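You operate a simulated robot arm through the tools that you are given. There is no shell and no other tool. Be economical: measure what you need, move in short steps, check, and stop when the job is done.

The job below is to be done with a simulated robot arm. You get a single attempt, and the scene is never put back.

TASK
Put the small straw frame on the back of the microphone bench top. Take the small teal frame and put it on the white cue sheet with a green spine. Open the wide drawer of the uplight bench, take the large orange frame from there and leave it on the bench top beside the target board and shut the drawer again. Shut the middle drawer of the microphone bench. Push the door of the wood-topped cupboard shut. Press the mute button of the receiver to switch it on. Take the battery marked twenty-six and put it on the shelf inside the lectern. Any order will do.

It is judged by the outcome, as a careful person would: the job done as asked, and still so three seconds after it is handed in. It fails if anything else is knocked over, pushed out of place, dropped, spilled or broken. Flat cloth is picked up by pressing the open fingertips on it (5 to 10 N) and closing them slowly along it; thin cloth reads only 2 to 8 mm in the jaws.

THE ROBOT
A 6-joint arm with a two-finger gripper on a trunk, on a base that drives. Base frame: it is fixed to the floor where the robot stands at the start and does not move with it; the origin is under the middle of the robot, x ahead of it, y to its left, z up; the surface under the hand at the start is at about z = 742. Lengths are in mm, angles in rad, forces in N, time in s.
With the tool pointing down near the work surface it reaches from about 300 to 740 mm from the robot's upright axis, wherever it stands. Its first joint turns from -2.897 to 2.897 rad. Places, roughly: back of the microphone bench top [2200, 3800, 800]; battery marked twenty-six [3000, 8000, 750]; bench top beside the target board (24x32 cm) [3240, -1980, 860]; cue sheet with a green spine [-1500, 1250, 500]; door of the wood-topped cupboard [6900, 1800, 400]; large orange frame [500, 500, 500]; middle drawer of the microphone bench [1800, 3200, 400]; mute button of the receiver [2100, 3400, 800]; shelf inside the lectern [2900, 9500, 700]; small straw frame [500, 0, 750]; small teal frame [500, 500, 750]; wide drawer of the uplight bench [600, 200, 600]. Payload 1.57 kg.
Tool frame: the origin (TCP) lies between the finger pads and is the grasp point; the fingertips stand 21 mm ahead of it; z points along the fingers, y is the line along which they close. Largest opening 70 mm; the body of the gripper starts 50 mm behind the TCP.
Orientation is that of the tool frame in the base frame, as a unit quaternion [x, y, z, w]. With the fingers straight down and closing along the base's y, the tool's x points along the base's -x, its y along +y and its z along -z.

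THE INTERFACE
- The arm moves only by the tool apply_moves. Its argument "series" is a list that holds one entry, the list of rows, each a list of 7 numbers: the gripper command, from -1 (fully open) to 1 (shut), values between in proportion, then the shift along the tool's x, y, z in mm, then the turn, a rotation vector about the tool's x, y, z in rad. In form: [[[grip, x, y, z, rx, ry, rz], ...]]. A call has 1 to 12 rows; each row is the pose to reach, as a shift and turn from the pose commanded when the call began, along the tool's axes at that moment. Rows are played at 5 a second. More than 50 mm and 0.15 rad between two rows, or a gripper value outside its range, and nothing of the call is played. A pose out of reach is approached as far as the arm can. The call stops where the force on the tool passes 40 N (or 10 N more than at its start, if that is more) or the arm is blocked; 0.2 s more then pass. Each finger halts on what it meets, pressing with about 30 N; the grip force reading is that of the motor and also rises with nothing between the fingers. The clock runs only during rows and for 0.2 s after the last one: add rows that repeat a pose to give the fingers time. It gives the time, the measured TCP pose, the force on the tool (base axes), the opening and the grip force at its end, in the units of the frame above (readings bear some noise), with the torque about the TCP (base axes, N m) and any sound that the robot's microphone picked up, and new pictures: "pictures" is both (left out), scene, wrist or none.
- Cameras (640 x 400 px; columns grow to the right, rows downward): "scene" is now at [6.5, 169.9, 1468.6]; the picture's right is [0.21, -0.98, 0.00], its down [-0.83, -0.18, -0.53] and it looks along [0.52, 0.11, -0.85] (base axes); focal length 267 px, centre (320, 200). "wrist" rides on the gripper at [79, 4, -81] in the tool frame; the picture's right is [-0.05, 1.00, 0.00], its down [-0.67, -0.04, -0.75] and it looks along [-0.74, -0.04, 0.67] (tool axes); focal length 256 px, centre (320, 200). There is no depth. A picture from a camera that has moved, and an enlarged one, comes with that camera's place and axes in the base frame and with its lens.
- drive_base(legs): drives the robot by 1 to 6 legs, each [ahead, left, turn to the left] in mm, mm and rad, along the robot's own axes; the way and the turn of a leg run together, so that a leg with both is an arc; at most 1500 mm and 3.142 rad a leg. The arm and the cameras ride along, it lands a little off, and it stops where it bumps. It gives what a move gives, and a new picture of the scene camera.
- turn_head(pan, tilt): turns the head with the scene camera to pan (to the left, within 2.705 rad either way) and tilt (down, from -0.506 to 1.204), counted from straight ahead of the robot. It gives what a move gives, and a new picture of the scene camera.
- close_up(camera, box): a new picture of the part [left, top, right, bottom] of that camera's present view, enlarged. No time passes.
- hand_in(): hands the job in; it is judged then, once.

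Go step by step. Nothing tells you exact positions but the pictures and the camera data: compare them with the known pose of the tool, close in by small moves and look again before you grip or let go. The budget is 196 turns and 260 pictures, counting those below and the enlarged ones. Unless the task says otherwise, let go and move clear before handing in, and close with one line.

The tools are called after ">>>" as a command line: name --argument value ..., lists and objects as JSON in quotes. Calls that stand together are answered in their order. apply_moves: Moves the arm, as the interface text tells. Its arguments: {"type":"object","properties":{"series":{"type":"array","items":{"type":"array","items":{"type":"array","items":{"type":"number"}}}},"pictures":{"type":"string","enum":["both","scene","wrist","none"]}},"required":["series"]} The other tools are called the same way: drive_base (legs) drives the base; turn_head (pan, tilt) turns the head that bears the scene camera; close_up (camera, box) takes an enlarged picture of a part of a camera's view; hand_in () hands the job in.

At the start:

```text
clock: 0.0
ee_pos: [432.3, 199.5, 1053.2]
ee_rot: [0.001, 1.0, -0.001, -0.002]
ft_force: [0.3, 0.1, -0.6]
ft_torque: [0.01, 0.01, -0.03]
grip_width: 70.0
finger_force: 0.0
robot x, y, heading: [-2.1, 1.1, 0.001]
head pan, tilt: [0.213, 1.014]
```

scene: 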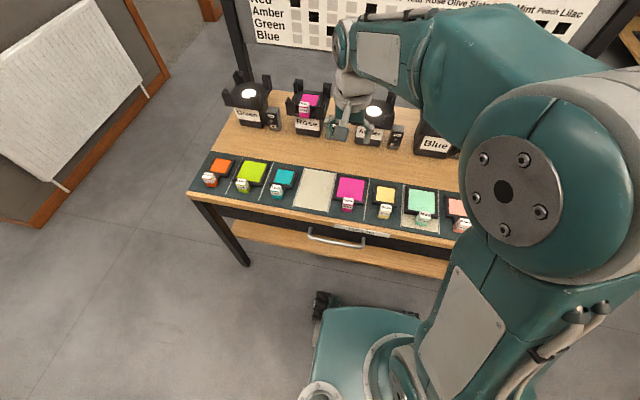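
wrist: 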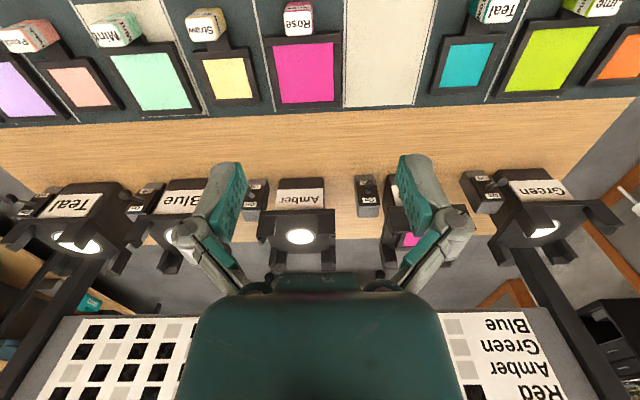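

I see the uplight bench ahead with a row of colour frames. I'll take close-ups first to identify the frames and their handles.

>>> close_up --camera "wrist" --box '[160, 0, 360, 125]'

>>> close_up --camera "scene" --box '[180, 130, 480, 270]'

>>> turn_head --pan 1.0 --tilt 0.3

>>> turn_head --pan 2.4 --tilt 0.5

>>> turn_head --pan -1.0 --tilt 0.3

```text
3.20 times, centred on (260, 62) of wrist
camera zoom: at [351.3, 205.3, 1134.8], right [0.05, 1.0, 0.0], down [0.67, -0.03, 0.74], along [0.74, -0.04, -0.67], focal length 819 px, centre (512, 640)
```

zoom: 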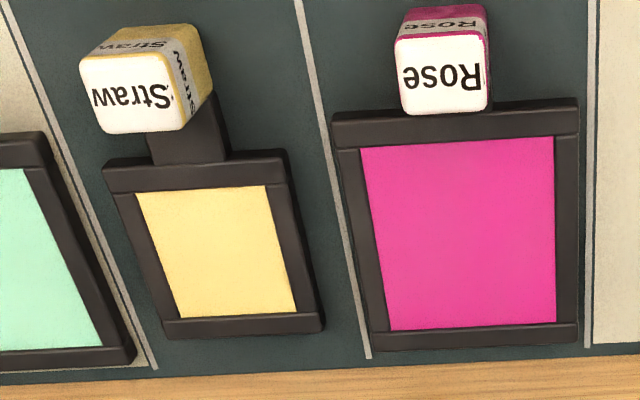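

```text
2.13 times, centred on (330, 200) of scene
camera zoom: at [6.5, 169.9, 1468.6], right [0.21, -0.98, 0.0], down [-0.83, -0.18, -0.53], along [0.52, 0.11, -0.85], focal length 570 px, centre (299, 200)
```

zoom: 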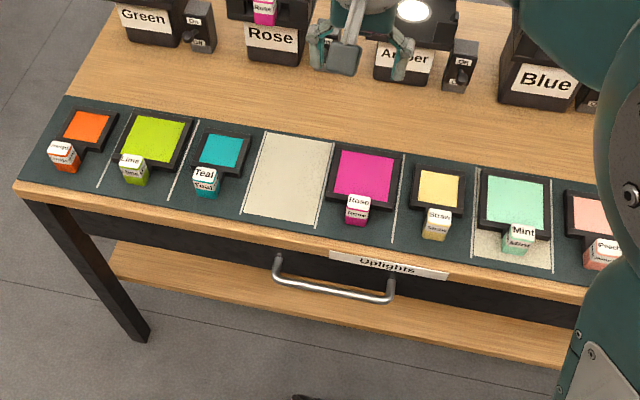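

```text
clock: 1.1
ee_pos: [431.3, 199.2, 1053.7]
ee_rot: [-0.001, 1.0, 0.0, 0.0]
ft_force: [-1.0, -0.2, -0.6]
ft_torque: [0.01, 0.0, -0.02]
grip_width: 69.9
finger_force: 0.2
robot x, y, heading: [-1.1, 0.8, 0.002]
head pan, tilt: [1.0, 0.3]
camera scene: at [-10.3, 234.0, 1528.9], right [0.84, -0.54, 0.0], down [-0.16, -0.25, -0.95], along [0.52, 0.8, -0.3], focal length 267 px, centre (320, 200)
```

scene: 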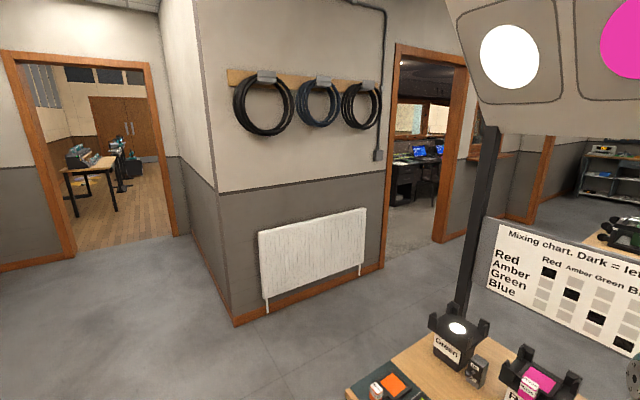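

```text
clock: 2.7
ee_pos: [432.0, 199.4, 1054.2]
ee_rot: [0.001, 1.0, 0.0, -0.001]
ft_force: [-0.5, 0.1, 0.8]
ft_torque: [-0.02, 0.02, 0.03]
grip_width: 69.9
finger_force: 0.1
robot x, y, heading: [-3.7, 1.5, -0.001]
head pan, tilt: [2.4, 0.499]
camera scene: at [-127.9, 217.0, 1510.7], right [0.68, 0.74, 0.0], down [0.35, -0.32, -0.88], along [-0.65, 0.59, -0.48], focal length 267 px, centre (320, 200)
```

scene: 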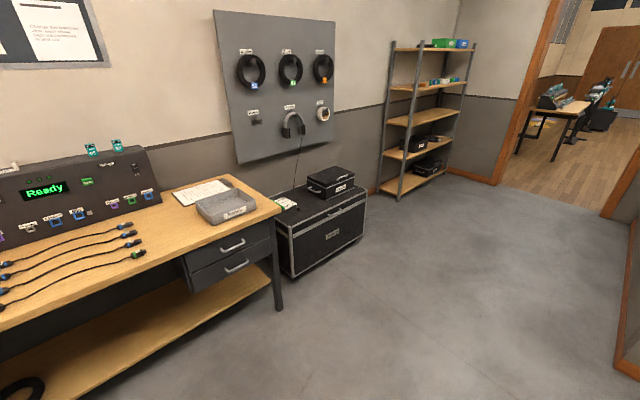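

```text
clock: 5.5
ee_pos: [430.5, 201.2, 1053.5]
ee_rot: [0.0, 1.0, 0.0, 0.0]
ft_force: [0.6, -0.2, -0.4]
ft_torque: [-0.04, 0.0, -0.02]
grip_width: 70.1
finger_force: 0.1
robot x, y, heading: [1.4, -3.0, 0.003]
head pan, tilt: [-1.0, 0.3]
camera scene: at [-10.3, 76.9, 1529.2], right [-0.84, -0.54, 0.0], down [-0.16, 0.25, -0.96], along [0.52, -0.8, -0.3], focal length 267 px, centre (320, 200)
```

scene: 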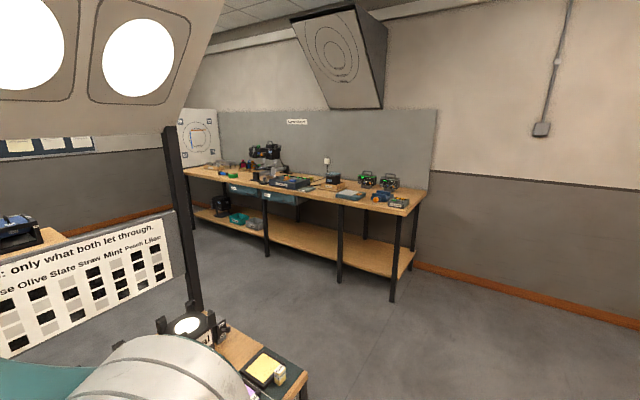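

The straw and teal frames have labelled block handles facing me. I move the hand above the straw block and look again.

>>> apply_moves --series '[[[-1, 0, -35, 30, 0, 0, 0], [-1, 0, -70, 65, 0, 0, 0], [-1, 0, -105, 95, 0, 0, 0], [-1, 0, -136, 120, 0, 0, 0], [-1, 0, -136, 130, 0, 0, 0]]]' --pictures "wrist"

>>> turn_head --pan 0.0 --tilt 1.1

```text
clock: 6.7
ee_pos: [433.5, 63.9, 924.4]
ee_rot: [0.001, 1.0, 0.0, 0.001]
ft_force: [-0.1, -0.4, -0.1]
ft_torque: [0.0, 0.0, 0.0]
grip_width: 70.1
finger_force: 0.1
robot x, y, heading: [1.3, -1.6, 0.004]
head pan, tilt: [-1.0, 0.3]
camera wrist: at [353.9, 68.8, 1006.2], right [0.05, 1.0, 0.0], down [0.67, -0.03, 0.74], along [0.74, -0.04, -0.67], focal length 256 px, centre (320, 200)
```

wrist: 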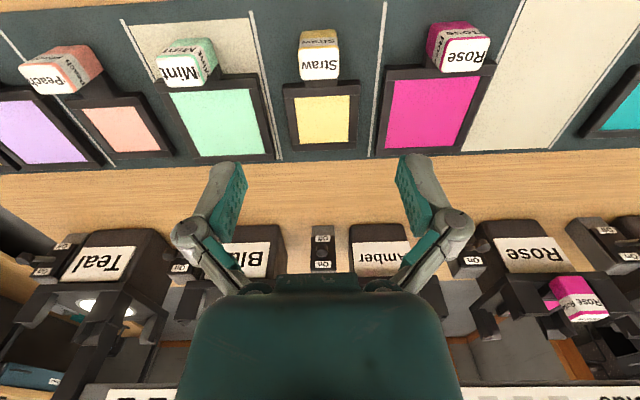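

```text
clock: 8.0
ee_pos: [434.4, 64.4, 925.0]
ee_rot: [0.0, 1.0, 0.0, -0.001]
ft_force: [0.9, 0.7, -0.6]
ft_torque: [-0.02, 0.0, -0.03]
grip_width: 70.0
finger_force: 0.0
robot x, y, heading: [-0.4, -1.5, -0.001]
head pan, tilt: [0.0, 1.1]
camera scene: at [2.5, 154.7, 1463.0], right [0.0, -1.0, 0.0], down [-0.89, 0.0, -0.45], along [0.45, 0.0, -0.89], focal length 267 px, centre (320, 200)
```

scene: 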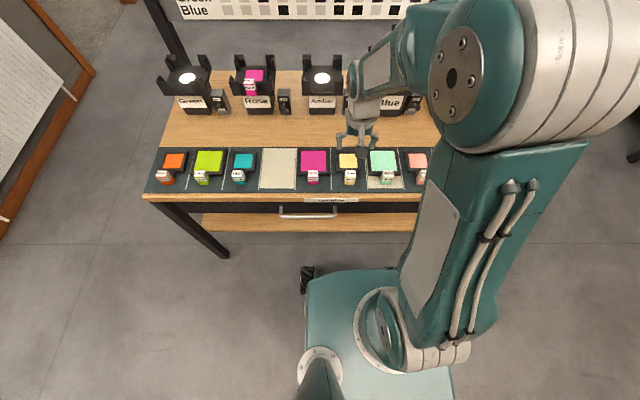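

The straw block is centred right under the hand, its top at about z 795. I go down and grip it.

>>> apply_moves --series '[[[-1, 2, 0, 45, 0, 0, 0], [-1, 2, 0, 90, 0, 0, 0], [-1, 2, 0, 120, 0, 0, 0], [-1, 2, 0, 141, 0, 0, 0], [-1, 2, 0, 141, 0, 0, 0]]]' --pictures "both"

```text
clock: 9.2
ee_pos: [429.4, 63.7, 783.8]
ee_rot: [0.0, 1.0, 0.0, 0.0]
ft_force: [0.1, -0.1, 0.1]
ft_torque: [0.02, -0.01, 0.01]
grip_width: 69.8
finger_force: 0.1
robot x, y, heading: [3.1, 0.5, -0.002]
head pan, tilt: [0.0, 1.1]
camera scene: at [2.8, 154.9, 1463.0], right [0.0, -1.0, 0.0], down [-0.89, 0.0, -0.45], along [0.45, 0.0, -0.89], focal length 267 px, centre (320, 200)
camera wrist: at [348.5, 68.7, 864.9], right [0.05, 1.0, 0.0], down [0.67, -0.04, 0.74], along [0.74, -0.04, -0.67], focal length 256 px, centre (320, 200)
```

scene: 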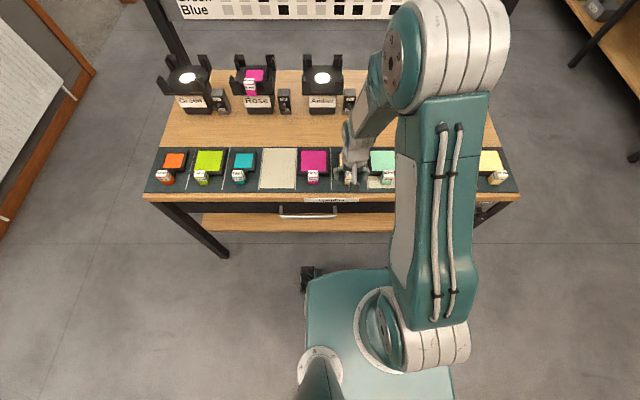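
wrist: 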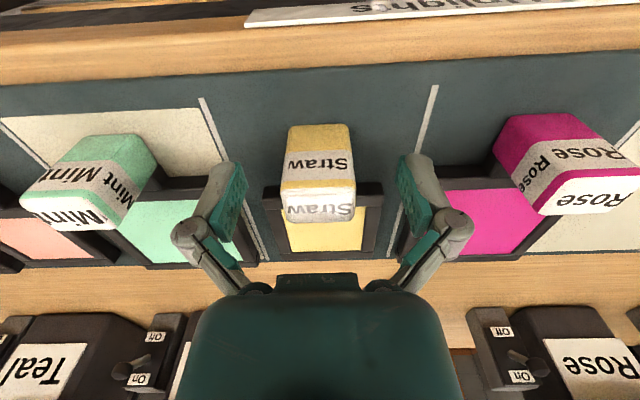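

The fingers straddle the straw block well; I close, wait and lift slowly.

>>> apply_moves --series '[[[1, 0, 0, 0, 0, 0, 0], [1, 0, 0, 0, 0, 0, 0], [1, 0, 0, 0, 0, 0, 0], [1, 0, 0, -15, 0, 0, 0], [1, 0, 0, -45, 0, 0, 0], [1, 0, 0, -90, 0, 0, 0], [1, 0, 0, -130, 0, 0, 0]]]' --pictures "both"

```text
clock: 10.8
ee_pos: [429.2, 61.4, 914.7]
ee_rot: [0.0, 1.0, 0.0, -0.001]
ft_force: [0.1, 0.9, -0.3]
ft_torque: [0.0, 0.0, -0.01]
grip_width: 0.3
finger_force: 28.9
robot x, y, heading: [-3.8, 2.6, 0.003]
head pan, tilt: [0.0, 1.1]
camera scene: at [2.5, 154.6, 1463.0], right [0.0, -1.0, 0.0], down [-0.89, 0.0, -0.45], along [0.45, 0.0, -0.89], focal length 267 px, centre (320, 200)
camera wrist: at [349.4, 67.6, 995.5], right [0.05, 1.0, 0.0], down [0.67, -0.04, 0.74], along [0.74, -0.04, -0.67], focal length 256 px, centre (320, 200)
```

scene: 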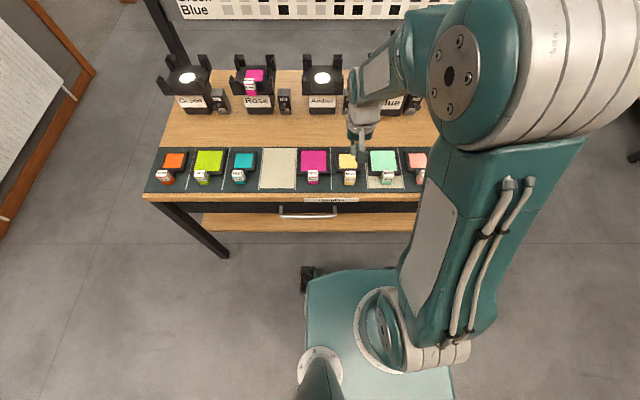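
wrist: 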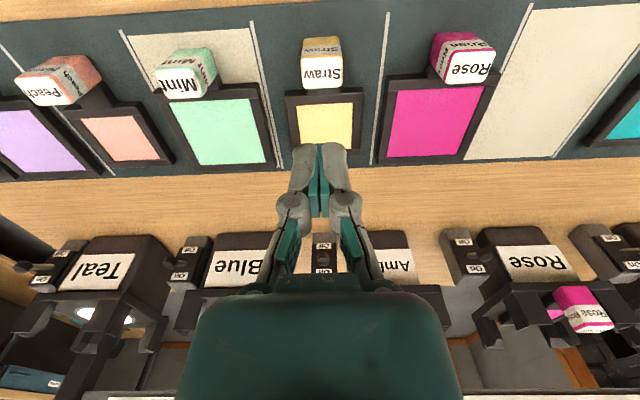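

The grip closed on nothing, and the block hasn't moved. I go down again a bit deeper and further in, close, and look before lifting.

>>> apply_moves --series '[[[-1, 0, 0, 0, 0, 0, 0], [-1, -2, 2, 45, 0, 0, 0], [-1, -4, 2, 90, 0, 0, 0], [-1, -4, 2, 120, 0, 0, 0], [-1, -4, 2, 140, 0, 0, 0], [-1, -4, 2, 140, 0, 0, 0], [1, -4, 2, 140, 0, 0, 0], [1, -4, 2, 140, 0, 0, 0], [1, -4, 2, 140, 0, 0, 0]]]' --pictures "wrist"

```text
clock: 12.8
ee_pos: [434.2, 65.2, 772.5]
ee_rot: [0.001, 1.0, 0.0, 0.001]
ft_force: [-1.1, -0.6, 23.4]
ft_torque: [-0.01, -0.02, -0.06]
grip_width: 31.6
finger_force: 30.0
robot x, y, heading: [1.7, -1.9, 0.002]
head pan, tilt: [0.0, 1.1]
camera wrist: at [353.8, 71.0, 854.4], right [0.05, 1.0, 0.0], down [0.66, -0.04, 0.75], along [0.75, -0.04, -0.67], focal length 256 px, centre (320, 200)
```

wrist: 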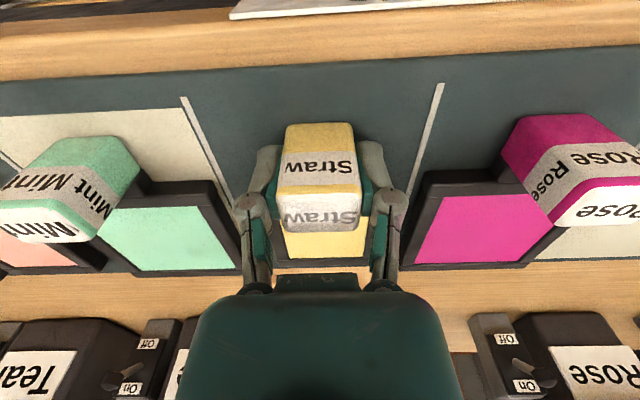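

The block is now gripped at 31.6 mm. I lift slowly.

>>> apply_moves --series '[[[1, 0, 0, -2, 0, 0, 0], [1, 0, 0, -6, 0, 0, 0], [1, 0, 0, -12, 0, 0, 0], [1, 0, 0, -20, 0, 0, 0], [1, 0, 0, -30, 0, 0, 0], [1, 0, 0, -40, 0, 0, 0]]]' --pictures "wrist"

```text
clock: 14.2
ee_pos: [432.9, 66.2, 813.5]
ee_rot: [0.0, 1.0, 0.0, -0.001]
ft_force: [0.1, 0.3, -0.5]
ft_torque: [-0.01, 0.05, 0.0]
grip_width: 31.3
finger_force: 29.9
robot x, y, heading: [-2.2, -0.1, 0.003]
head pan, tilt: [0.0, 1.1]
camera wrist: at [352.7, 70.6, 894.8], right [0.05, 1.0, 0.0], down [0.67, -0.04, 0.74], along [0.74, -0.04, -0.67], focal length 256 px, centre (320, 200)
```

wrist: 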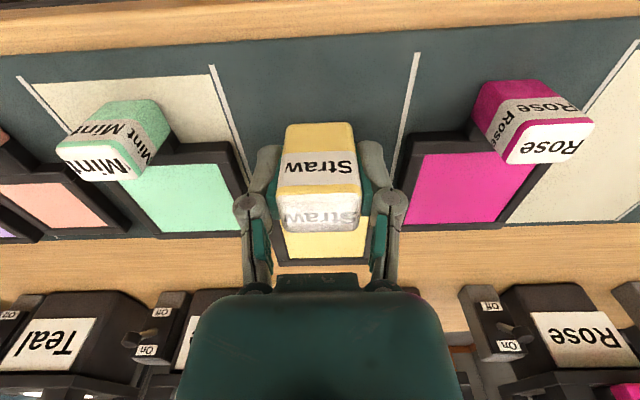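

The straw frame hangs in the grip. I raise it, back off from the bench and drive toward the doorway to the microphone room.

>>> apply_moves --series '[[[1, 0, 0, -40, 0, 0, 0], [1, 0, 0, -85, 0, 0, 0], [1, 10, 0, -130, 0, 0, 0], [1, 20, 0, -175, 0, 0, 0], [1, 30, 0, -200, 0, 0, 0]]]' --pictures "none"

>>> drive_base --legs '[[-350, 0, 0], [0, 0, 1.571], [1300, 0, 0], [0, 0, -1.571]]'

>>> turn_head --pan 0.2 --tilt 0.3

```text
clock: 15.4
ee_pos: [402.0, 66.2, 1012.5]
ee_rot: [0.0, 1.0, 0.0, -0.001]
ft_force: [-0.1, 1.0, -1.5]
ft_torque: [-0.04, 0.03, 0.0]
grip_width: 31.2
finger_force: 30.0
robot x, y, heading: [0.9, 1.9, -0.002]
head pan, tilt: [0.0, 1.1]
```

```text
clock: 31.5
ee_pos: [97.0, 1337.0, 1011.7]
ee_rot: [0.036, 0.999, 0.0, 0.0]
ft_force: [-0.2, 0.5, -1.5]
ft_torque: [-0.02, 0.05, 0.04]
grip_width: 31.6
finger_force: 30.6
robot x, y, heading: [-308.4, 1300.4, -0.073]
head pan, tilt: [0.0, 1.1]
camera scene: at [-296.8, 1454.4, 1463.0], right [-0.07, -1.0, 0.0], down [-0.89, 0.07, -0.45], along [0.45, -0.03, -0.89], focal length 267 px, centre (320, 200)
```

scene: 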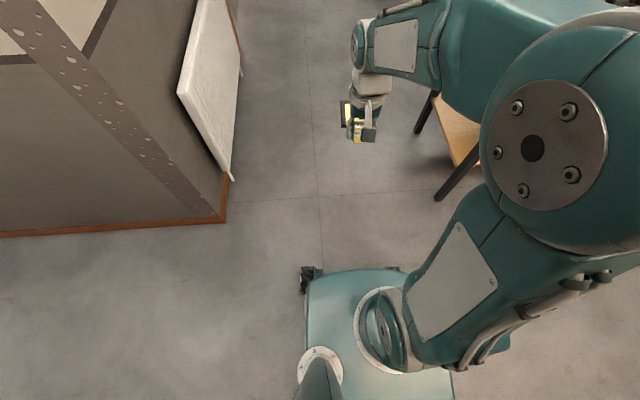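

```text
clock: 32.6
ee_pos: [96.2, 1337.8, 1011.8]
ee_rot: [0.037, 0.999, 0.0, 0.001]
ft_force: [-0.3, -0.7, -1.7]
ft_torque: [-0.01, 0.05, 0.05]
grip_width: 31.5
finger_force: 30.1
robot x, y, heading: [-310.7, 1297.1, -0.075]
head pan, tilt: [0.201, 0.3]
camera scene: at [-267.2, 1470.9, 1529.0], right [0.13, -0.99, 0.0], down [-0.29, -0.04, -0.95], along [0.95, 0.12, -0.3], focal length 267 px, centre (320, 200)
```

scene: 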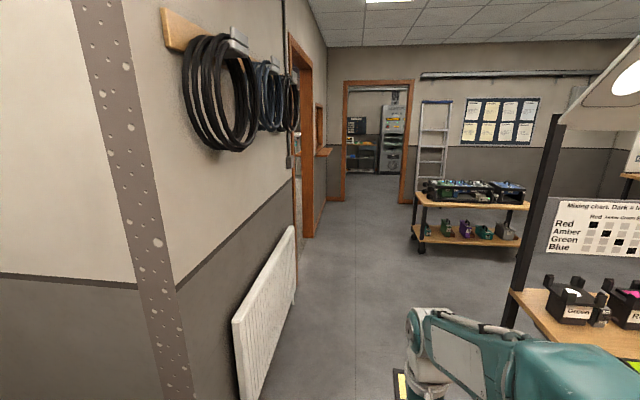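

The way along the radiator wall is clear. I drive to in front of the doorway and turn to face it.

>>> drive_base --legs '[[0, 0, 0.074], [1400, 20, 0], [1360, 0, 0], [0, 0, 1.571]]'

>>> turn_head --pan 0.1 --tilt 0.35

```text
clock: 50.6
ee_pos: [2403.3, 1749.9, 1012.2]
ee_rot: [0.73, -0.684, 0.0, 0.001]
ft_force: [-0.4, 0.4, -2.5]
ft_torque: [-0.02, 0.0, 0.01]
grip_width: 31.2
finger_force: 29.8
robot x, y, heading: [2492.5, 1350.8, 1.639]
head pan, tilt: [0.201, 0.3]
camera scene: at [2318.2, 1372.3, 1529.0], right [0.97, 0.26, 0.0], down [0.08, -0.29, -0.95], along [-0.25, 0.92, -0.3], focal length 267 px, centre (320, 200)
```

scene: 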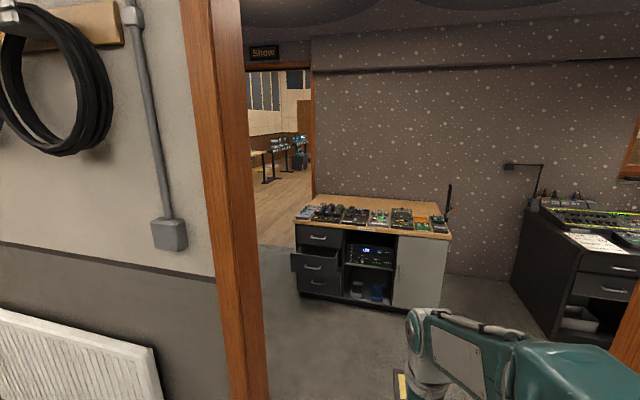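

```text
clock: 51.3
ee_pos: [2404.2, 1748.8, 1012.9]
ee_rot: [0.73, -0.684, 0.0, 0.0]
ft_force: [0.2, -1.1, -1.5]
ft_torque: [-0.05, -0.01, 0.0]
grip_width: 31.4
finger_force: 29.8
robot x, y, heading: [2497.6, 1353.1, 1.632]
head pan, tilt: [0.099, 0.351]
camera scene: at [2327.5, 1374.0, 1524.4], right [0.99, 0.16, 0.0], down [0.06, -0.34, -0.94], along [-0.15, 0.93, -0.34], focal length 267 px, centre (320, 200)
```

scene: 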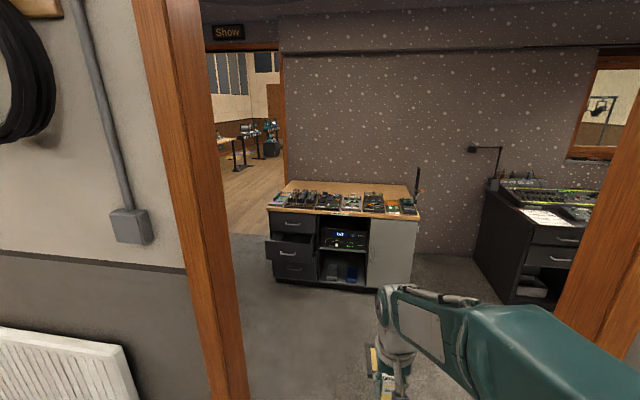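

The microphone bench is ahead through the door, facing me, with its middle drawer ajar. I drive through and look again.

>>> drive_base --legs '[[0, 0, -0.061], [1200, 70, 0]]'

>>> turn_head --pan 0.1 --tilt 0.75

```text
clock: 57.8
ee_pos: [2355.6, 2959.8, 1011.4]
ee_rot: [0.708, -0.706, 0.0, 0.0]
ft_force: [-0.2, 0.8, -0.8]
ft_torque: [-0.04, 0.01, 0.01]
grip_width: 31.4
finger_force: 29.7
robot x, y, heading: [2426.3, 2558.5, 1.577]
head pan, tilt: [0.099, 0.351]
camera scene: at [2256.3, 2591.4, 1524.3], right [0.99, 0.1, 0.0], down [0.04, -0.34, -0.94], along [-0.1, 0.93, -0.34], focal length 267 px, centre (320, 200)
```

scene: 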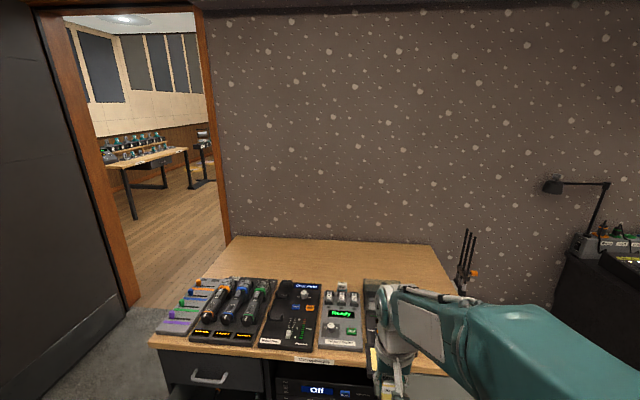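

```text
clock: 58.7
ee_pos: [2355.8, 2961.6, 1011.5]
ee_rot: [0.707, -0.707, 0.0, 0.0]
ft_force: [0.1, -0.7, -1.4]
ft_torque: [-0.02, 0.01, 0.01]
grip_width: 31.5
finger_force: 30.4
robot x, y, heading: [2426.7, 2558.6, 1.572]
head pan, tilt: [0.099, 0.75]
camera scene: at [2257.5, 2581.2, 1488.8], right [0.99, 0.1, 0.0], down [0.07, -0.68, -0.73], along [-0.07, 0.73, -0.68], focal length 267 px, centre (320, 200)
```

scene: 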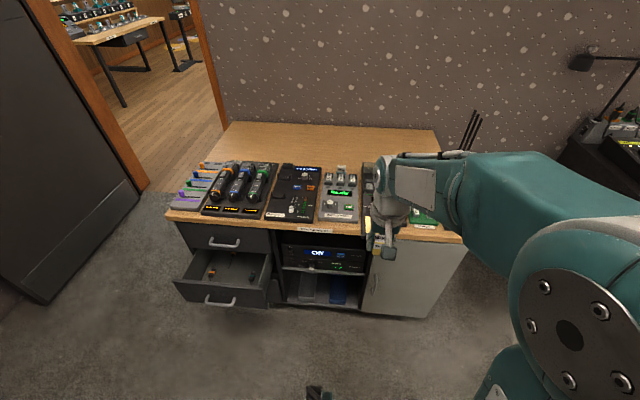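

The bench top is free along the back (y about 3510–3930). I drive closer, keeping right of the open drawer.

>>> drive_base --legs '[[310, 50, 0]]'

>>> turn_head --pan 0.1 --tilt 0.85

```text
clock: 60.8
ee_pos: [2307.4, 3272.1, 1012.2]
ee_rot: [0.707, -0.707, 0.001, 0.001]
ft_force: [-0.2, 0.5, -0.8]
ft_torque: [-0.02, -0.01, -0.01]
grip_width: 31.5
finger_force: 30.4
robot x, y, heading: [2371.5, 2869.9, 1.566]
head pan, tilt: [0.099, 0.75]
camera scene: at [2208.3, 2892.9, 1488.8], right [1.0, 0.1, 0.0], down [0.07, -0.68, -0.73], along [-0.07, 0.73, -0.68], focal length 267 px, centre (320, 200)
```

scene: 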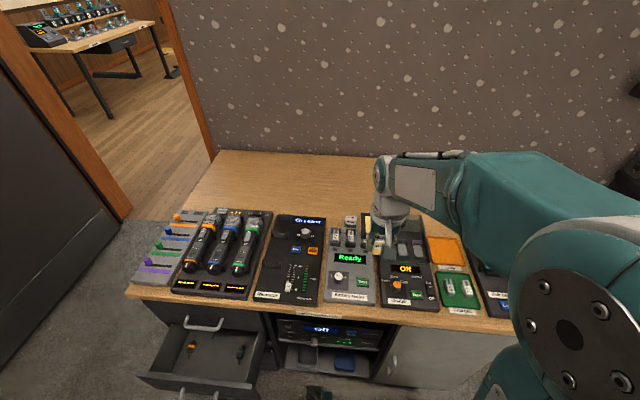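

```text
clock: 61.5
ee_pos: [2307.3, 3272.9, 1011.9]
ee_rot: [0.707, -0.707, 0.001, 0.001]
ft_force: [-1.2, 0.2, -0.7]
ft_torque: [-0.07, -0.01, 0.02]
grip_width: 31.2
finger_force: 30.1
robot x, y, heading: [2374.4, 2866.6, 1.572]
head pan, tilt: [0.099, 0.85]
camera scene: at [2208.1, 2888.3, 1480.7], right [1.0, 0.1, 0.0], down [0.07, -0.75, -0.66], along [-0.06, 0.66, -0.75], focal length 267 px, centre (320, 200)
```

scene: 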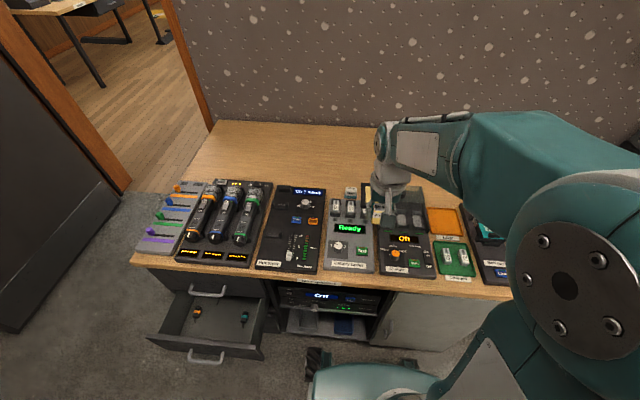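

Devices occupy the front, the back strip is free. I drive 75 mm closer, then extend the arm above the back of the top.

>>> drive_base --legs '[[70, 0, 0]]'

>>> apply_moves --series '[[[1, -45, 0, 0, 0, 0, 0], [1, -90, 0, 0, 0, 0, 0], [1, -135, 0, 0, 0, 0, 0], [1, -180, 0, 0, 0, 0, 0], [1, -225, 0, 0, 0, 0, 0], [1, -270, 0, 10, 0, 0, 0], [1, -310, 0, 40, 0, 0, 0], [1, -310, 0, 85, 0, 0, 0]]]' --pictures "both"

```text
clock: 62.5
ee_pos: [2307.1, 3324.3, 1015.1]
ee_rot: [-0.706, 0.708, 0.0, 0.001]
ft_force: [-0.2, -0.2, -0.8]
ft_torque: [-0.09, 0.01, 0.01]
grip_width: 31.3
finger_force: 30.5
robot x, y, heading: [2372.8, 2921.4, 1.571]
head pan, tilt: [0.099, 0.85]
camera scene: at [2199.3, 2939.3, 1483.9], right [1.0, 0.1, 0.01], down [0.08, -0.75, -0.66], along [-0.06, 0.66, -0.75], focal length 267 px, centre (320, 200)
```

scene: 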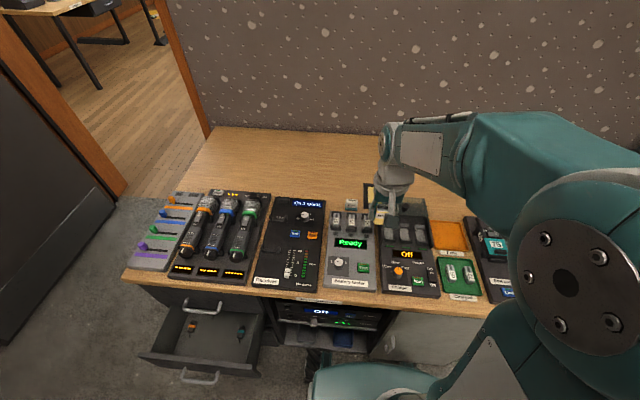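

```text
clock: 64.3
ee_pos: [2313.7, 3631.9, 928.0]
ee_rot: [-0.706, 0.708, 0.002, -0.002]
ft_force: [0.0, -0.7, -0.8]
ft_torque: [-0.05, 0.02, 0.0]
grip_width: 31.0
finger_force: 30.0
robot x, y, heading: [2368.7, 2915.1, 1.571]
head pan, tilt: [0.099, 0.85]
camera scene: at [2199.2, 2936.9, 1481.9], right [1.0, 0.1, 0.01], down [0.08, -0.75, -0.66], along [-0.06, 0.66, -0.75], focal length 267 px, centre (320, 200)
camera wrist: at [2309.1, 3553.1, 1010.3], right [-1.0, 0.06, 0.01], down [0.04, 0.67, 0.74], along [0.04, 0.74, -0.67], focal length 256 px, centre (320, 200)
```

scene: 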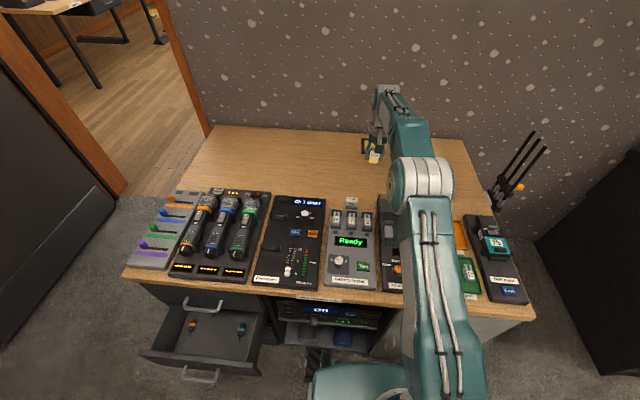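
wrist: 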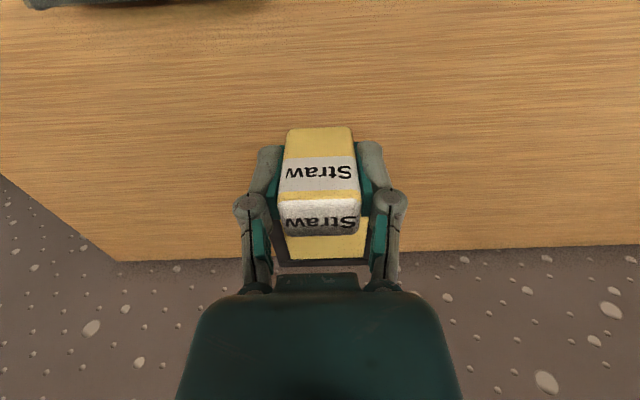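

The frame hangs over the empty back of the top. I lower it until contact shows.

>>> apply_moves --series '[[[1, 0, 0, 40, 0, 0, 0], [1, 0, 0, 75, 0, 0, 0], [1, 0, 0, 85, 0, 0, 0], [1, 0, 0, 92, 0, 0, 0]]]' --pictures "wrist"

```text
clock: 65.3
ee_pos: [2313.6, 3630.7, 834.8]
ee_rot: [-0.706, 0.708, 0.001, -0.003]
ft_force: [-0.5, 0.3, -2.2]
ft_torque: [-0.08, -0.02, 0.0]
grip_width: 31.1
finger_force: 30.2
robot x, y, heading: [2376.2, 2920.7, 1.567]
head pan, tilt: [0.099, 0.85]
camera wrist: at [2309.1, 3553.0, 916.4], right [-1.0, 0.05, 0.01], down [0.04, 0.67, 0.74], along [0.04, 0.74, -0.67], focal length 256 px, centre (320, 200)
```

wrist: 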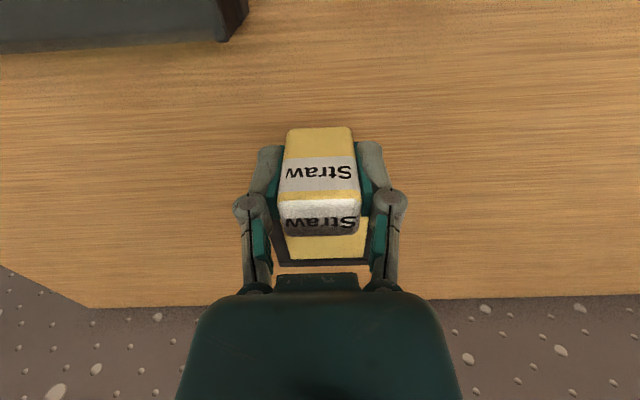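

>>> apply_moves --series '[[[1, 0, 0, 4, 0, 0, 0], [1, 0, 0, 8, 0, 0, 0], [1, 0, 0, 12, 0, 0, 0], [1, 0, 0, 14, 0, 0, 0]]]' --pictures "none"

>>> apply_moves --series '[[[1, 0, 0, 3, 0, 0, 0], [1, 0, 0, 5, 0, 0, 0]]]' --pictures "wrist"

```text
clock: 66.3
ee_pos: [2312.8, 3631.9, 821.1]
ee_rot: [-0.706, 0.708, 0.001, -0.003]
ft_force: [1.0, 0.2, -1.3]
ft_torque: [-0.08, -0.01, -0.01]
grip_width: 31.4
finger_force: 30.2
robot x, y, heading: [2372.2, 2919.4, 1.57]
head pan, tilt: [0.099, 0.85]
```

```text
clock: 66.9
ee_pos: [2312.8, 3632.2, 817.1]
ee_rot: [-0.707, 0.707, 0.002, -0.003]
ft_force: [0.0, 1.1, -2.0]
ft_torque: [-0.08, 0.01, 0.02]
grip_width: 31.4
finger_force: 30.2
robot x, y, heading: [2374.5, 2914.0, 1.566]
head pan, tilt: [0.099, 0.85]
camera wrist: at [2308.1, 3553.1, 897.7], right [-1.0, 0.05, 0.01], down [0.04, 0.67, 0.74], along [0.04, 0.74, -0.67], focal length 256 px, centre (320, 200)
```

wrist: 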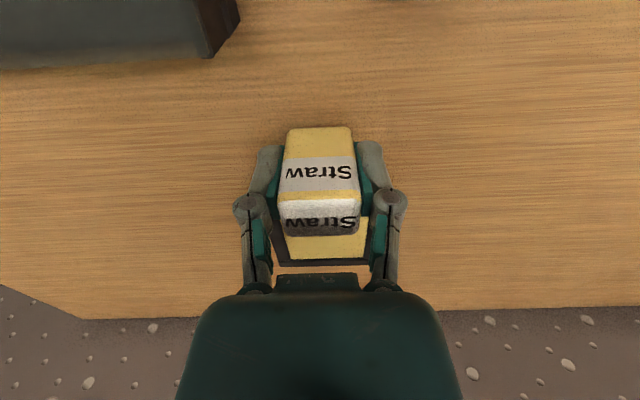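

>>> apply_moves --series '[[[1, 0, 0, 3, 0, 0, 0], [1, 0, 0, 6, 0, 0, 0], [1, 0, 0, 9, 0, 0, 0], [1, 0, 0, 11, 0, 0, 0]]]' --pictures "none"

>>> apply_moves --series '[[[1, 0, 0, 2, 0, 0, 0], [1, 0, 0, 4, 0, 0, 0], [1, 0, 0, 6, 0, 0, 0]]]' --pictures "none"

>>> apply_moves --series '[[[1, 0, 0, 2, 0, 0, 0], [1, 0, 0, 4, 0, 0, 0], [1, 0, 0, 6, 0, 0, 0]]]' --pictures "both"

```text
clock: 67.9
ee_pos: [2312.7, 3632.0, 803.8]
ee_rot: [0.707, -0.707, -0.002, 0.003]
ft_force: [0.0, -0.5, -1.4]
ft_torque: [-0.01, 0.02, -0.04]
grip_width: 31.3
finger_force: 29.9
robot x, y, heading: [2375.3, 2920.2, 1.571]
head pan, tilt: [0.099, 0.85]
```

```text
clock: 68.7
ee_pos: [2314.0, 3631.3, 798.8]
ee_rot: [-0.706, 0.708, 0.002, -0.002]
ft_force: [0.0, 0.7, -1.1]
ft_torque: [-0.04, 0.0, 0.0]
grip_width: 31.2
finger_force: 29.9
robot x, y, heading: [2369.9, 2917.9, 1.567]
head pan, tilt: [0.099, 0.85]
```

```text
clock: 69.5
ee_pos: [2313.2, 3631.6, 793.8]
ee_rot: [-0.707, 0.707, 0.001, -0.003]
ft_force: [0.6, -0.7, -0.2]
ft_torque: [-0.01, 0.01, 0.0]
grip_width: 31.4
finger_force: 30.0
robot x, y, heading: [2372.9, 2914.8, 1.573]
head pan, tilt: [0.099, 0.85]
camera scene: at [2199.3, 2937.1, 1481.9], right [1.0, 0.1, 0.01], down [0.08, -0.75, -0.66], along [-0.06, 0.66, -0.75], focal length 267 px, centre (320, 200)
camera wrist: at [2308.1, 3552.8, 875.1], right [-1.0, 0.06, 0.01], down [0.04, 0.67, 0.74], along [0.04, 0.74, -0.67], focal length 256 px, centre (320, 200)
```

scene: 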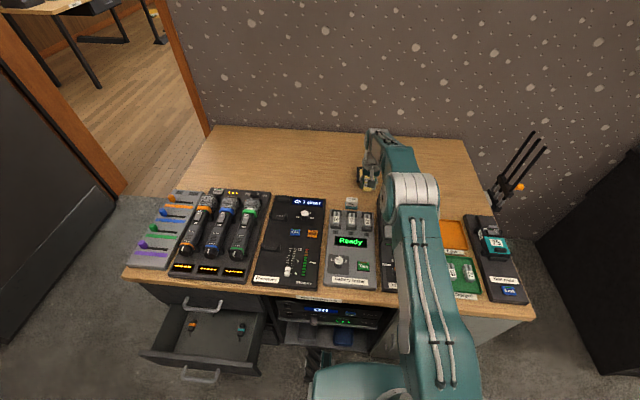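
wrist: 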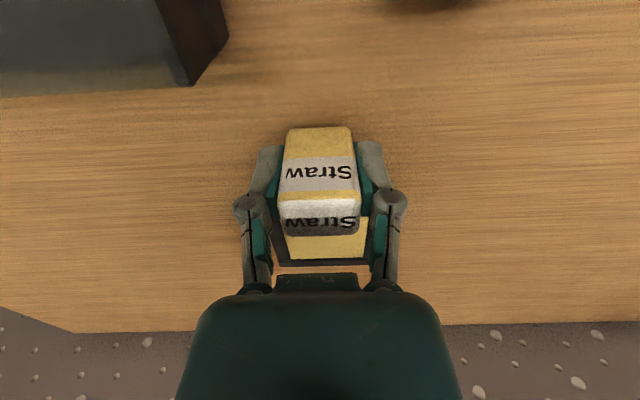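

>>> apply_moves --series '[[[1, 0, 0, 2, 0, 0, 0], [1, 0, 0, 4, 0, 0, 0], [1, 0, 0, 6, 0, 0, 0]]]' --pictures "none"

>>> apply_moves --series '[[[1, 0, 0, 2, 0, 0, 0], [1, 0, 0, 4, 0, 0, 0], [1, 0, 0, 6, 0, 0, 0]]]' --pictures "wrist"

```text
clock: 70.3
ee_pos: [2312.6, 3632.1, 787.2]
ee_rot: [-0.706, 0.708, 0.001, -0.002]
ft_force: [0.2, 0.2, -0.8]
ft_torque: [-0.07, 0.03, 0.02]
grip_width: 31.2
finger_force: 30.4
robot x, y, heading: [2378.5, 2918.8, 1.568]
head pan, tilt: [0.099, 0.85]
```

```text
clock: 71.1
ee_pos: [2312.8, 3631.4, 782.0]
ee_rot: [-0.706, 0.708, 0.001, -0.003]
ft_force: [0.0, -0.5, -0.3]
ft_torque: [-0.03, 0.03, 0.01]
grip_width: 31.2
finger_force: 30.6
robot x, y, heading: [2375.3, 2921.4, 1.573]
head pan, tilt: [0.099, 0.85]
camera wrist: at [2308.2, 3553.0, 862.9], right [-1.0, 0.06, 0.01], down [0.04, 0.67, 0.74], along [0.04, 0.74, -0.67], focal length 256 px, centre (320, 200)
```

wrist: 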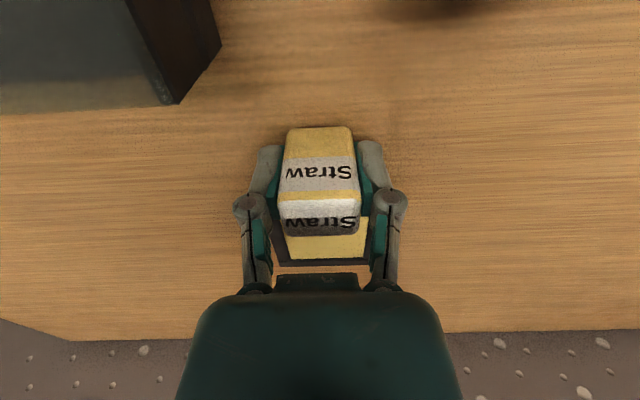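

>>> apply_moves --series '[[[1, 0, 0, 2, 0, 0, 0], [1, 0, 0, 4, 0, 0, 0], [1, 0, 0, 6, 0, 0, 0]]]' --pictures "none"

>>> apply_moves --series '[[[1, 0, 0, 2, 0, 0, 0], [1, 0, 0, 4, 0, 0, 0], [1, 0, 0, 6, 0, 0, 0]]]' --pictures "none"

>>> apply_moves --series '[[[1, 0, 0, 2, 0, 0, 0], [1, 0, 0, 4, 0, 0, 0]]]' --pictures "wrist"

```text
clock: 71.9
ee_pos: [2313.6, 3632.5, 778.3]
ee_rot: [-0.707, 0.707, 0.003, -0.001]
ft_force: [0.4, -5.5, 20.2]
ft_torque: [-0.06, -0.02, 0.01]
grip_width: 31.4
finger_force: 29.9
robot x, y, heading: [2376.3, 2916.9, 1.569]
head pan, tilt: [0.099, 0.85]
```

```text
clock: 72.7
ee_pos: [2313.0, 3632.9, 771.0]
ee_rot: [-0.707, 0.707, 0.003, 0.0]
ft_force: [0.3, 6.2, 21.5]
ft_torque: [0.14, -0.01, -0.03]
grip_width: 31.7
finger_force: 30.0
robot x, y, heading: [2376.1, 2919.8, 1.565]
head pan, tilt: [0.099, 0.85]
```

```text
clock: 73.3
ee_pos: [2313.6, 3631.8, 769.6]
ee_rot: [-0.706, 0.708, 0.003, 0.0]
ft_force: [-0.3, -4.1, 37.2]
ft_torque: [-0.26, -0.69, -0.03]
grip_width: 31.4
finger_force: 29.6
robot x, y, heading: [2372.6, 2920.1, 1.567]
head pan, tilt: [0.099, 0.85]
camera wrist: at [2308.3, 3552.7, 850.6], right [-1.0, 0.05, 0.01], down [0.04, 0.66, 0.75], along [0.04, 0.75, -0.66], focal length 256 px, centre (320, 200)
```

wrist: 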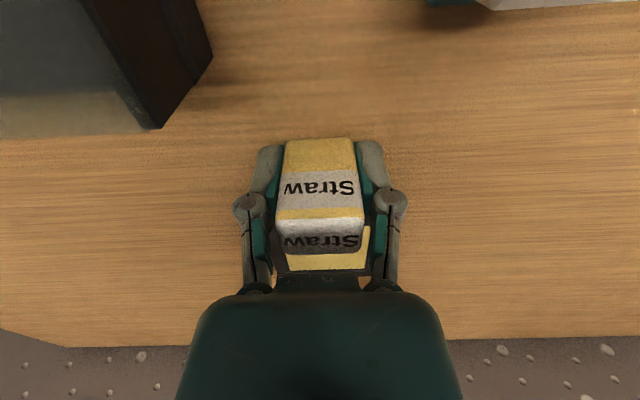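

The frame sits on the top (surface about z 748). I ease up a little, open, and rise clear.

>>> apply_moves --series '[[[1, 0, 0, -2, 0, 0, 0], [0.4, 0, 0, -3, 0, 0, 0], [-1, 0, 0, -3, 0, 0, 0], [-1, 0, 0, -3, 0, 0, 0], [-1, 0, 0, -30, 0, 0, 0], [-1, 0, 0, -75, 0, 0, 0], [-1, 0, 0, -120, 0, 0, 0], [-1, 0, 0, -160, 0, 0, 0]]]' --pictures "both"

```text
clock: 75.1
ee_pos: [2314.7, 3631.1, 925.1]
ee_rot: [-0.707, 0.707, 0.002, -0.002]
ft_force: [-0.6, -0.3, 0.3]
ft_torque: [0.02, 0.0, 0.0]
grip_width: 69.9
finger_force: 0.0
robot x, y, heading: [2377.2, 2917.7, 1.57]
head pan, tilt: [0.099, 0.85]
camera scene: at [2199.3, 2937.1, 1481.9], right [1.0, 0.1, 0.01], down [0.08, -0.75, -0.66], along [-0.06, 0.66, -0.75], focal length 267 px, centre (320, 200)
camera wrist: at [2310.0, 3552.5, 1006.7], right [-1.0, 0.06, 0.01], down [0.04, 0.67, 0.74], along [0.04, 0.74, -0.67], focal length 256 px, centre (320, 200)
```

scene: 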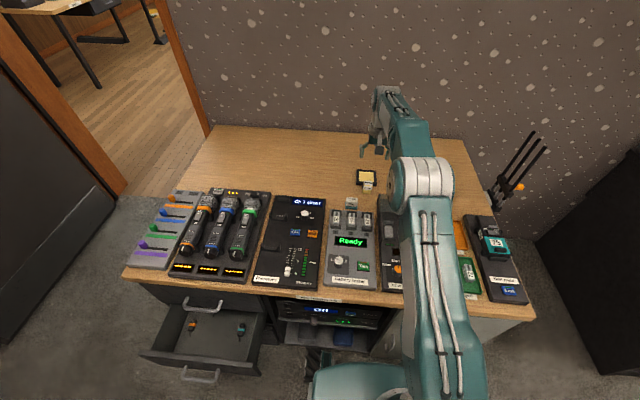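
wrist: 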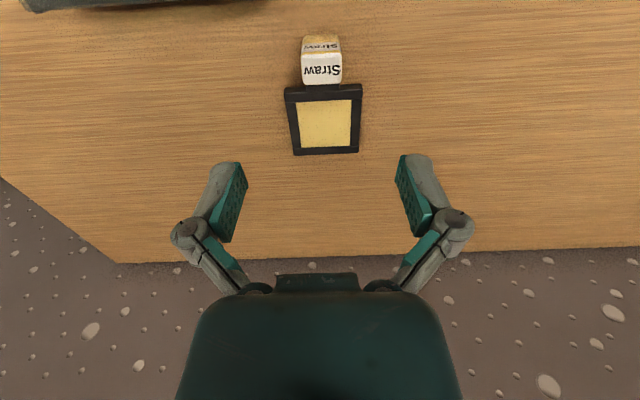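

The straw frame rests on the back of the top. Now I look for the receiver and its mute button.

>>> close_up --camera "scene" --box '[240, 185, 400, 285]'

>>> close_up --camera "scene" --box '[260, 285, 400, 372]'

```text
4.00 times, centred on (320, 235) of scene
camera zoom: at [2199.3, 2937.1, 1481.9], right [1.0, 0.1, 0.01], down [0.08, -0.75, -0.66], along [-0.06, 0.66, -0.75], focal length 1068 px, centre (320, 60)
```

zoom: 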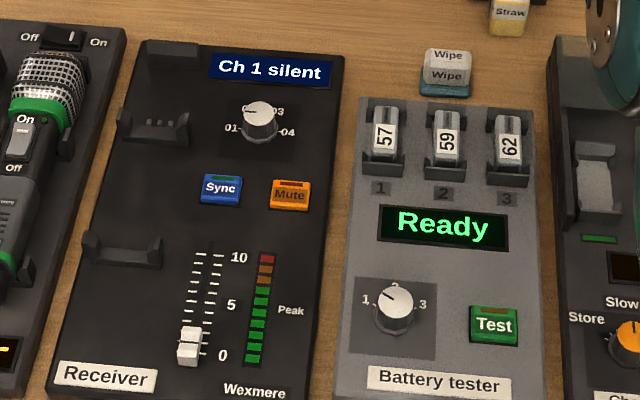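

```text
4.57 times, centred on (330, 328) of scene
camera zoom: at [2199.3, 2937.1, 1481.9], right [1.0, 0.1, 0.01], down [0.08, -0.75, -0.66], along [-0.06, 0.66, -0.75], focal length 1221 px, centre (274, -387)
```

zoom: 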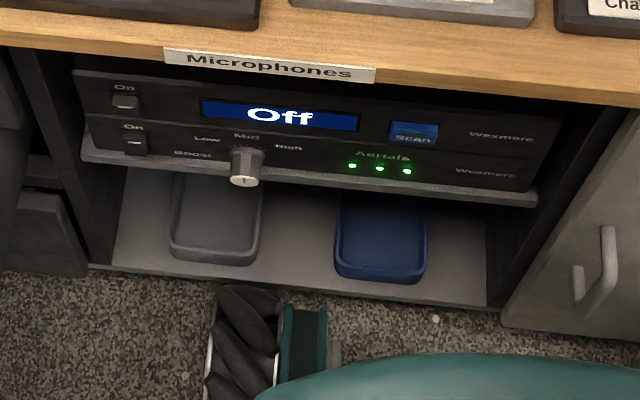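

The receiver on the bench top has an orange Mute button at about (2134, 3406). I close the fingers and go above it.

>>> apply_moves --series '[[[-1, 35, 30, -20, 0, 0, 0], [0, 70, 60, -20, 0, 0, 0], [1, 105, 90, -20, 0, 0, 0], [1, 140, 115, -20, 0, 0, 0], [1, 175, 140, -10, 0, 0, 0], [1, 205, 165, 0, 0, 0, 0], [1, 225, 181, 20, 0, 0, 0], [1, 225, 181, 40, 0, 0, 0]]]' --pictures "wrist"

```text
refused: row 1 steps farther than a row can; nothing moved
```

>>> apply_moves --series '[[[-1, 30, 25, -15, 0, 0, 0], [0, 65, 52, -20, 0, 0, 0], [1, 100, 80, -20, 0, 0, 0], [1, 135, 110, -20, 0, 0, 0], [1, 170, 137, -10, 0, 0, 0], [1, 200, 162, 0, 0, 0, 0], [1, 225, 181, 20, 0, 0, 0], [1, 225, 181, 40, 0, 0, 0]]]' --pictures "wrist"

```text
clock: 76.9
ee_pos: [2133.0, 3406.1, 885.9]
ee_rot: [-0.706, 0.708, 0.002, -0.002]
ft_force: [-0.4, -1.1, 0.0]
ft_torque: [0.0, 0.03, -0.01]
grip_width: 0.0
finger_force: 28.7
robot x, y, heading: [2373.8, 2916.2, 1.569]
head pan, tilt: [0.099, 0.85]
camera wrist: at [2128.2, 3326.9, 967.1], right [-1.0, 0.06, 0.01], down [0.04, 0.67, 0.74], along [0.04, 0.74, -0.67], focal length 256 px, centre (320, 200)
```

wrist: 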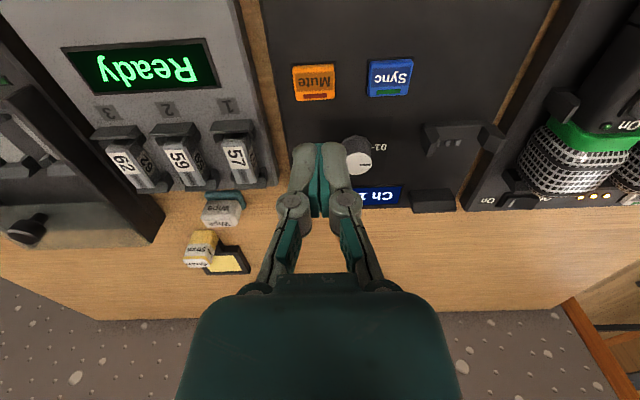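

The Mute button lies just under the closed fingertips. I go down to near it, then press gently.

>>> apply_moves --series '[[[1, 0, -3, 40, 0, 0, 0], [1, 0, -3, 70, 0, 0, 0], [1, 0, -3, 74, 0, 0, 0]]]' --pictures "wrist"

```text
clock: 77.7
ee_pos: [2135.1, 3406.2, 811.7]
ee_rot: [-0.706, 0.708, 0.001, -0.002]
ft_force: [-0.4, -0.1, 0.1]
ft_torque: [0.0, 0.02, 0.05]
grip_width: 0.0
finger_force: 28.4
robot x, y, heading: [2376.0, 2919.1, 1.571]
head pan, tilt: [0.099, 0.85]
camera wrist: at [2130.3, 3327.6, 893.4], right [-1.0, 0.05, 0.01], down [0.04, 0.67, 0.74], along [0.04, 0.74, -0.67], focal length 256 px, centre (320, 200)
```

wrist: 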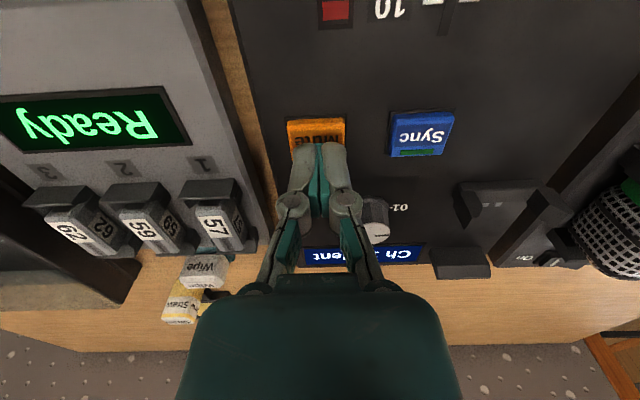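

>>> apply_moves --series '[[[1, 0, 0, 4, 0, 0, 0], [1, 0, 0, 8, 0, 0, 0], [1, 0, 0, 11, 0, 0, 0], [1, 0, 0, 14, 0, 0, 0]]]' --pictures "wrist"

```text
clock: 78.7
ee_pos: [2134.9, 3404.5, 799.1]
ee_rot: [-0.706, 0.708, 0.002, -0.002]
ft_force: [-0.3, -0.2, 0.2]
ft_torque: [0.03, 0.03, 0.0]
grip_width: 6.1
finger_force: 28.6
robot x, y, heading: [2373.8, 2916.8, 1.571]
head pan, tilt: [0.099, 0.85]
camera wrist: at [2130.3, 3327.2, 879.4], right [-1.0, 0.06, 0.01], down [0.04, 0.67, 0.74], along [0.04, 0.74, -0.67], focal length 256 px, centre (320, 200)
```

wrist: 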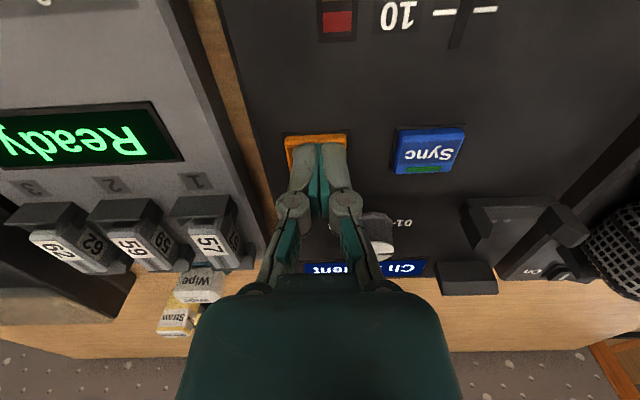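

>>> apply_moves --series '[[[1, 0, 0, 2, 0, 0, 0], [1, 0, 0, 4, 0, 0, 0], [1, 0, 0, 4, 0, 0, 0]]]' --pictures "none"

```text
clock: 79.5
ee_pos: [2134.1, 3407.1, 794.3]
ee_rot: [-0.706, 0.708, 0.003, -0.002]
ft_force: [2.5, -2.3, 10.3]
ft_torque: [-0.04, -0.04, 0.0]
grip_width: 6.1
finger_force: 29.2
robot x, y, heading: [2375.6, 2917.3, 1.571]
head pan, tilt: [0.099, 0.85]
heard: click
```

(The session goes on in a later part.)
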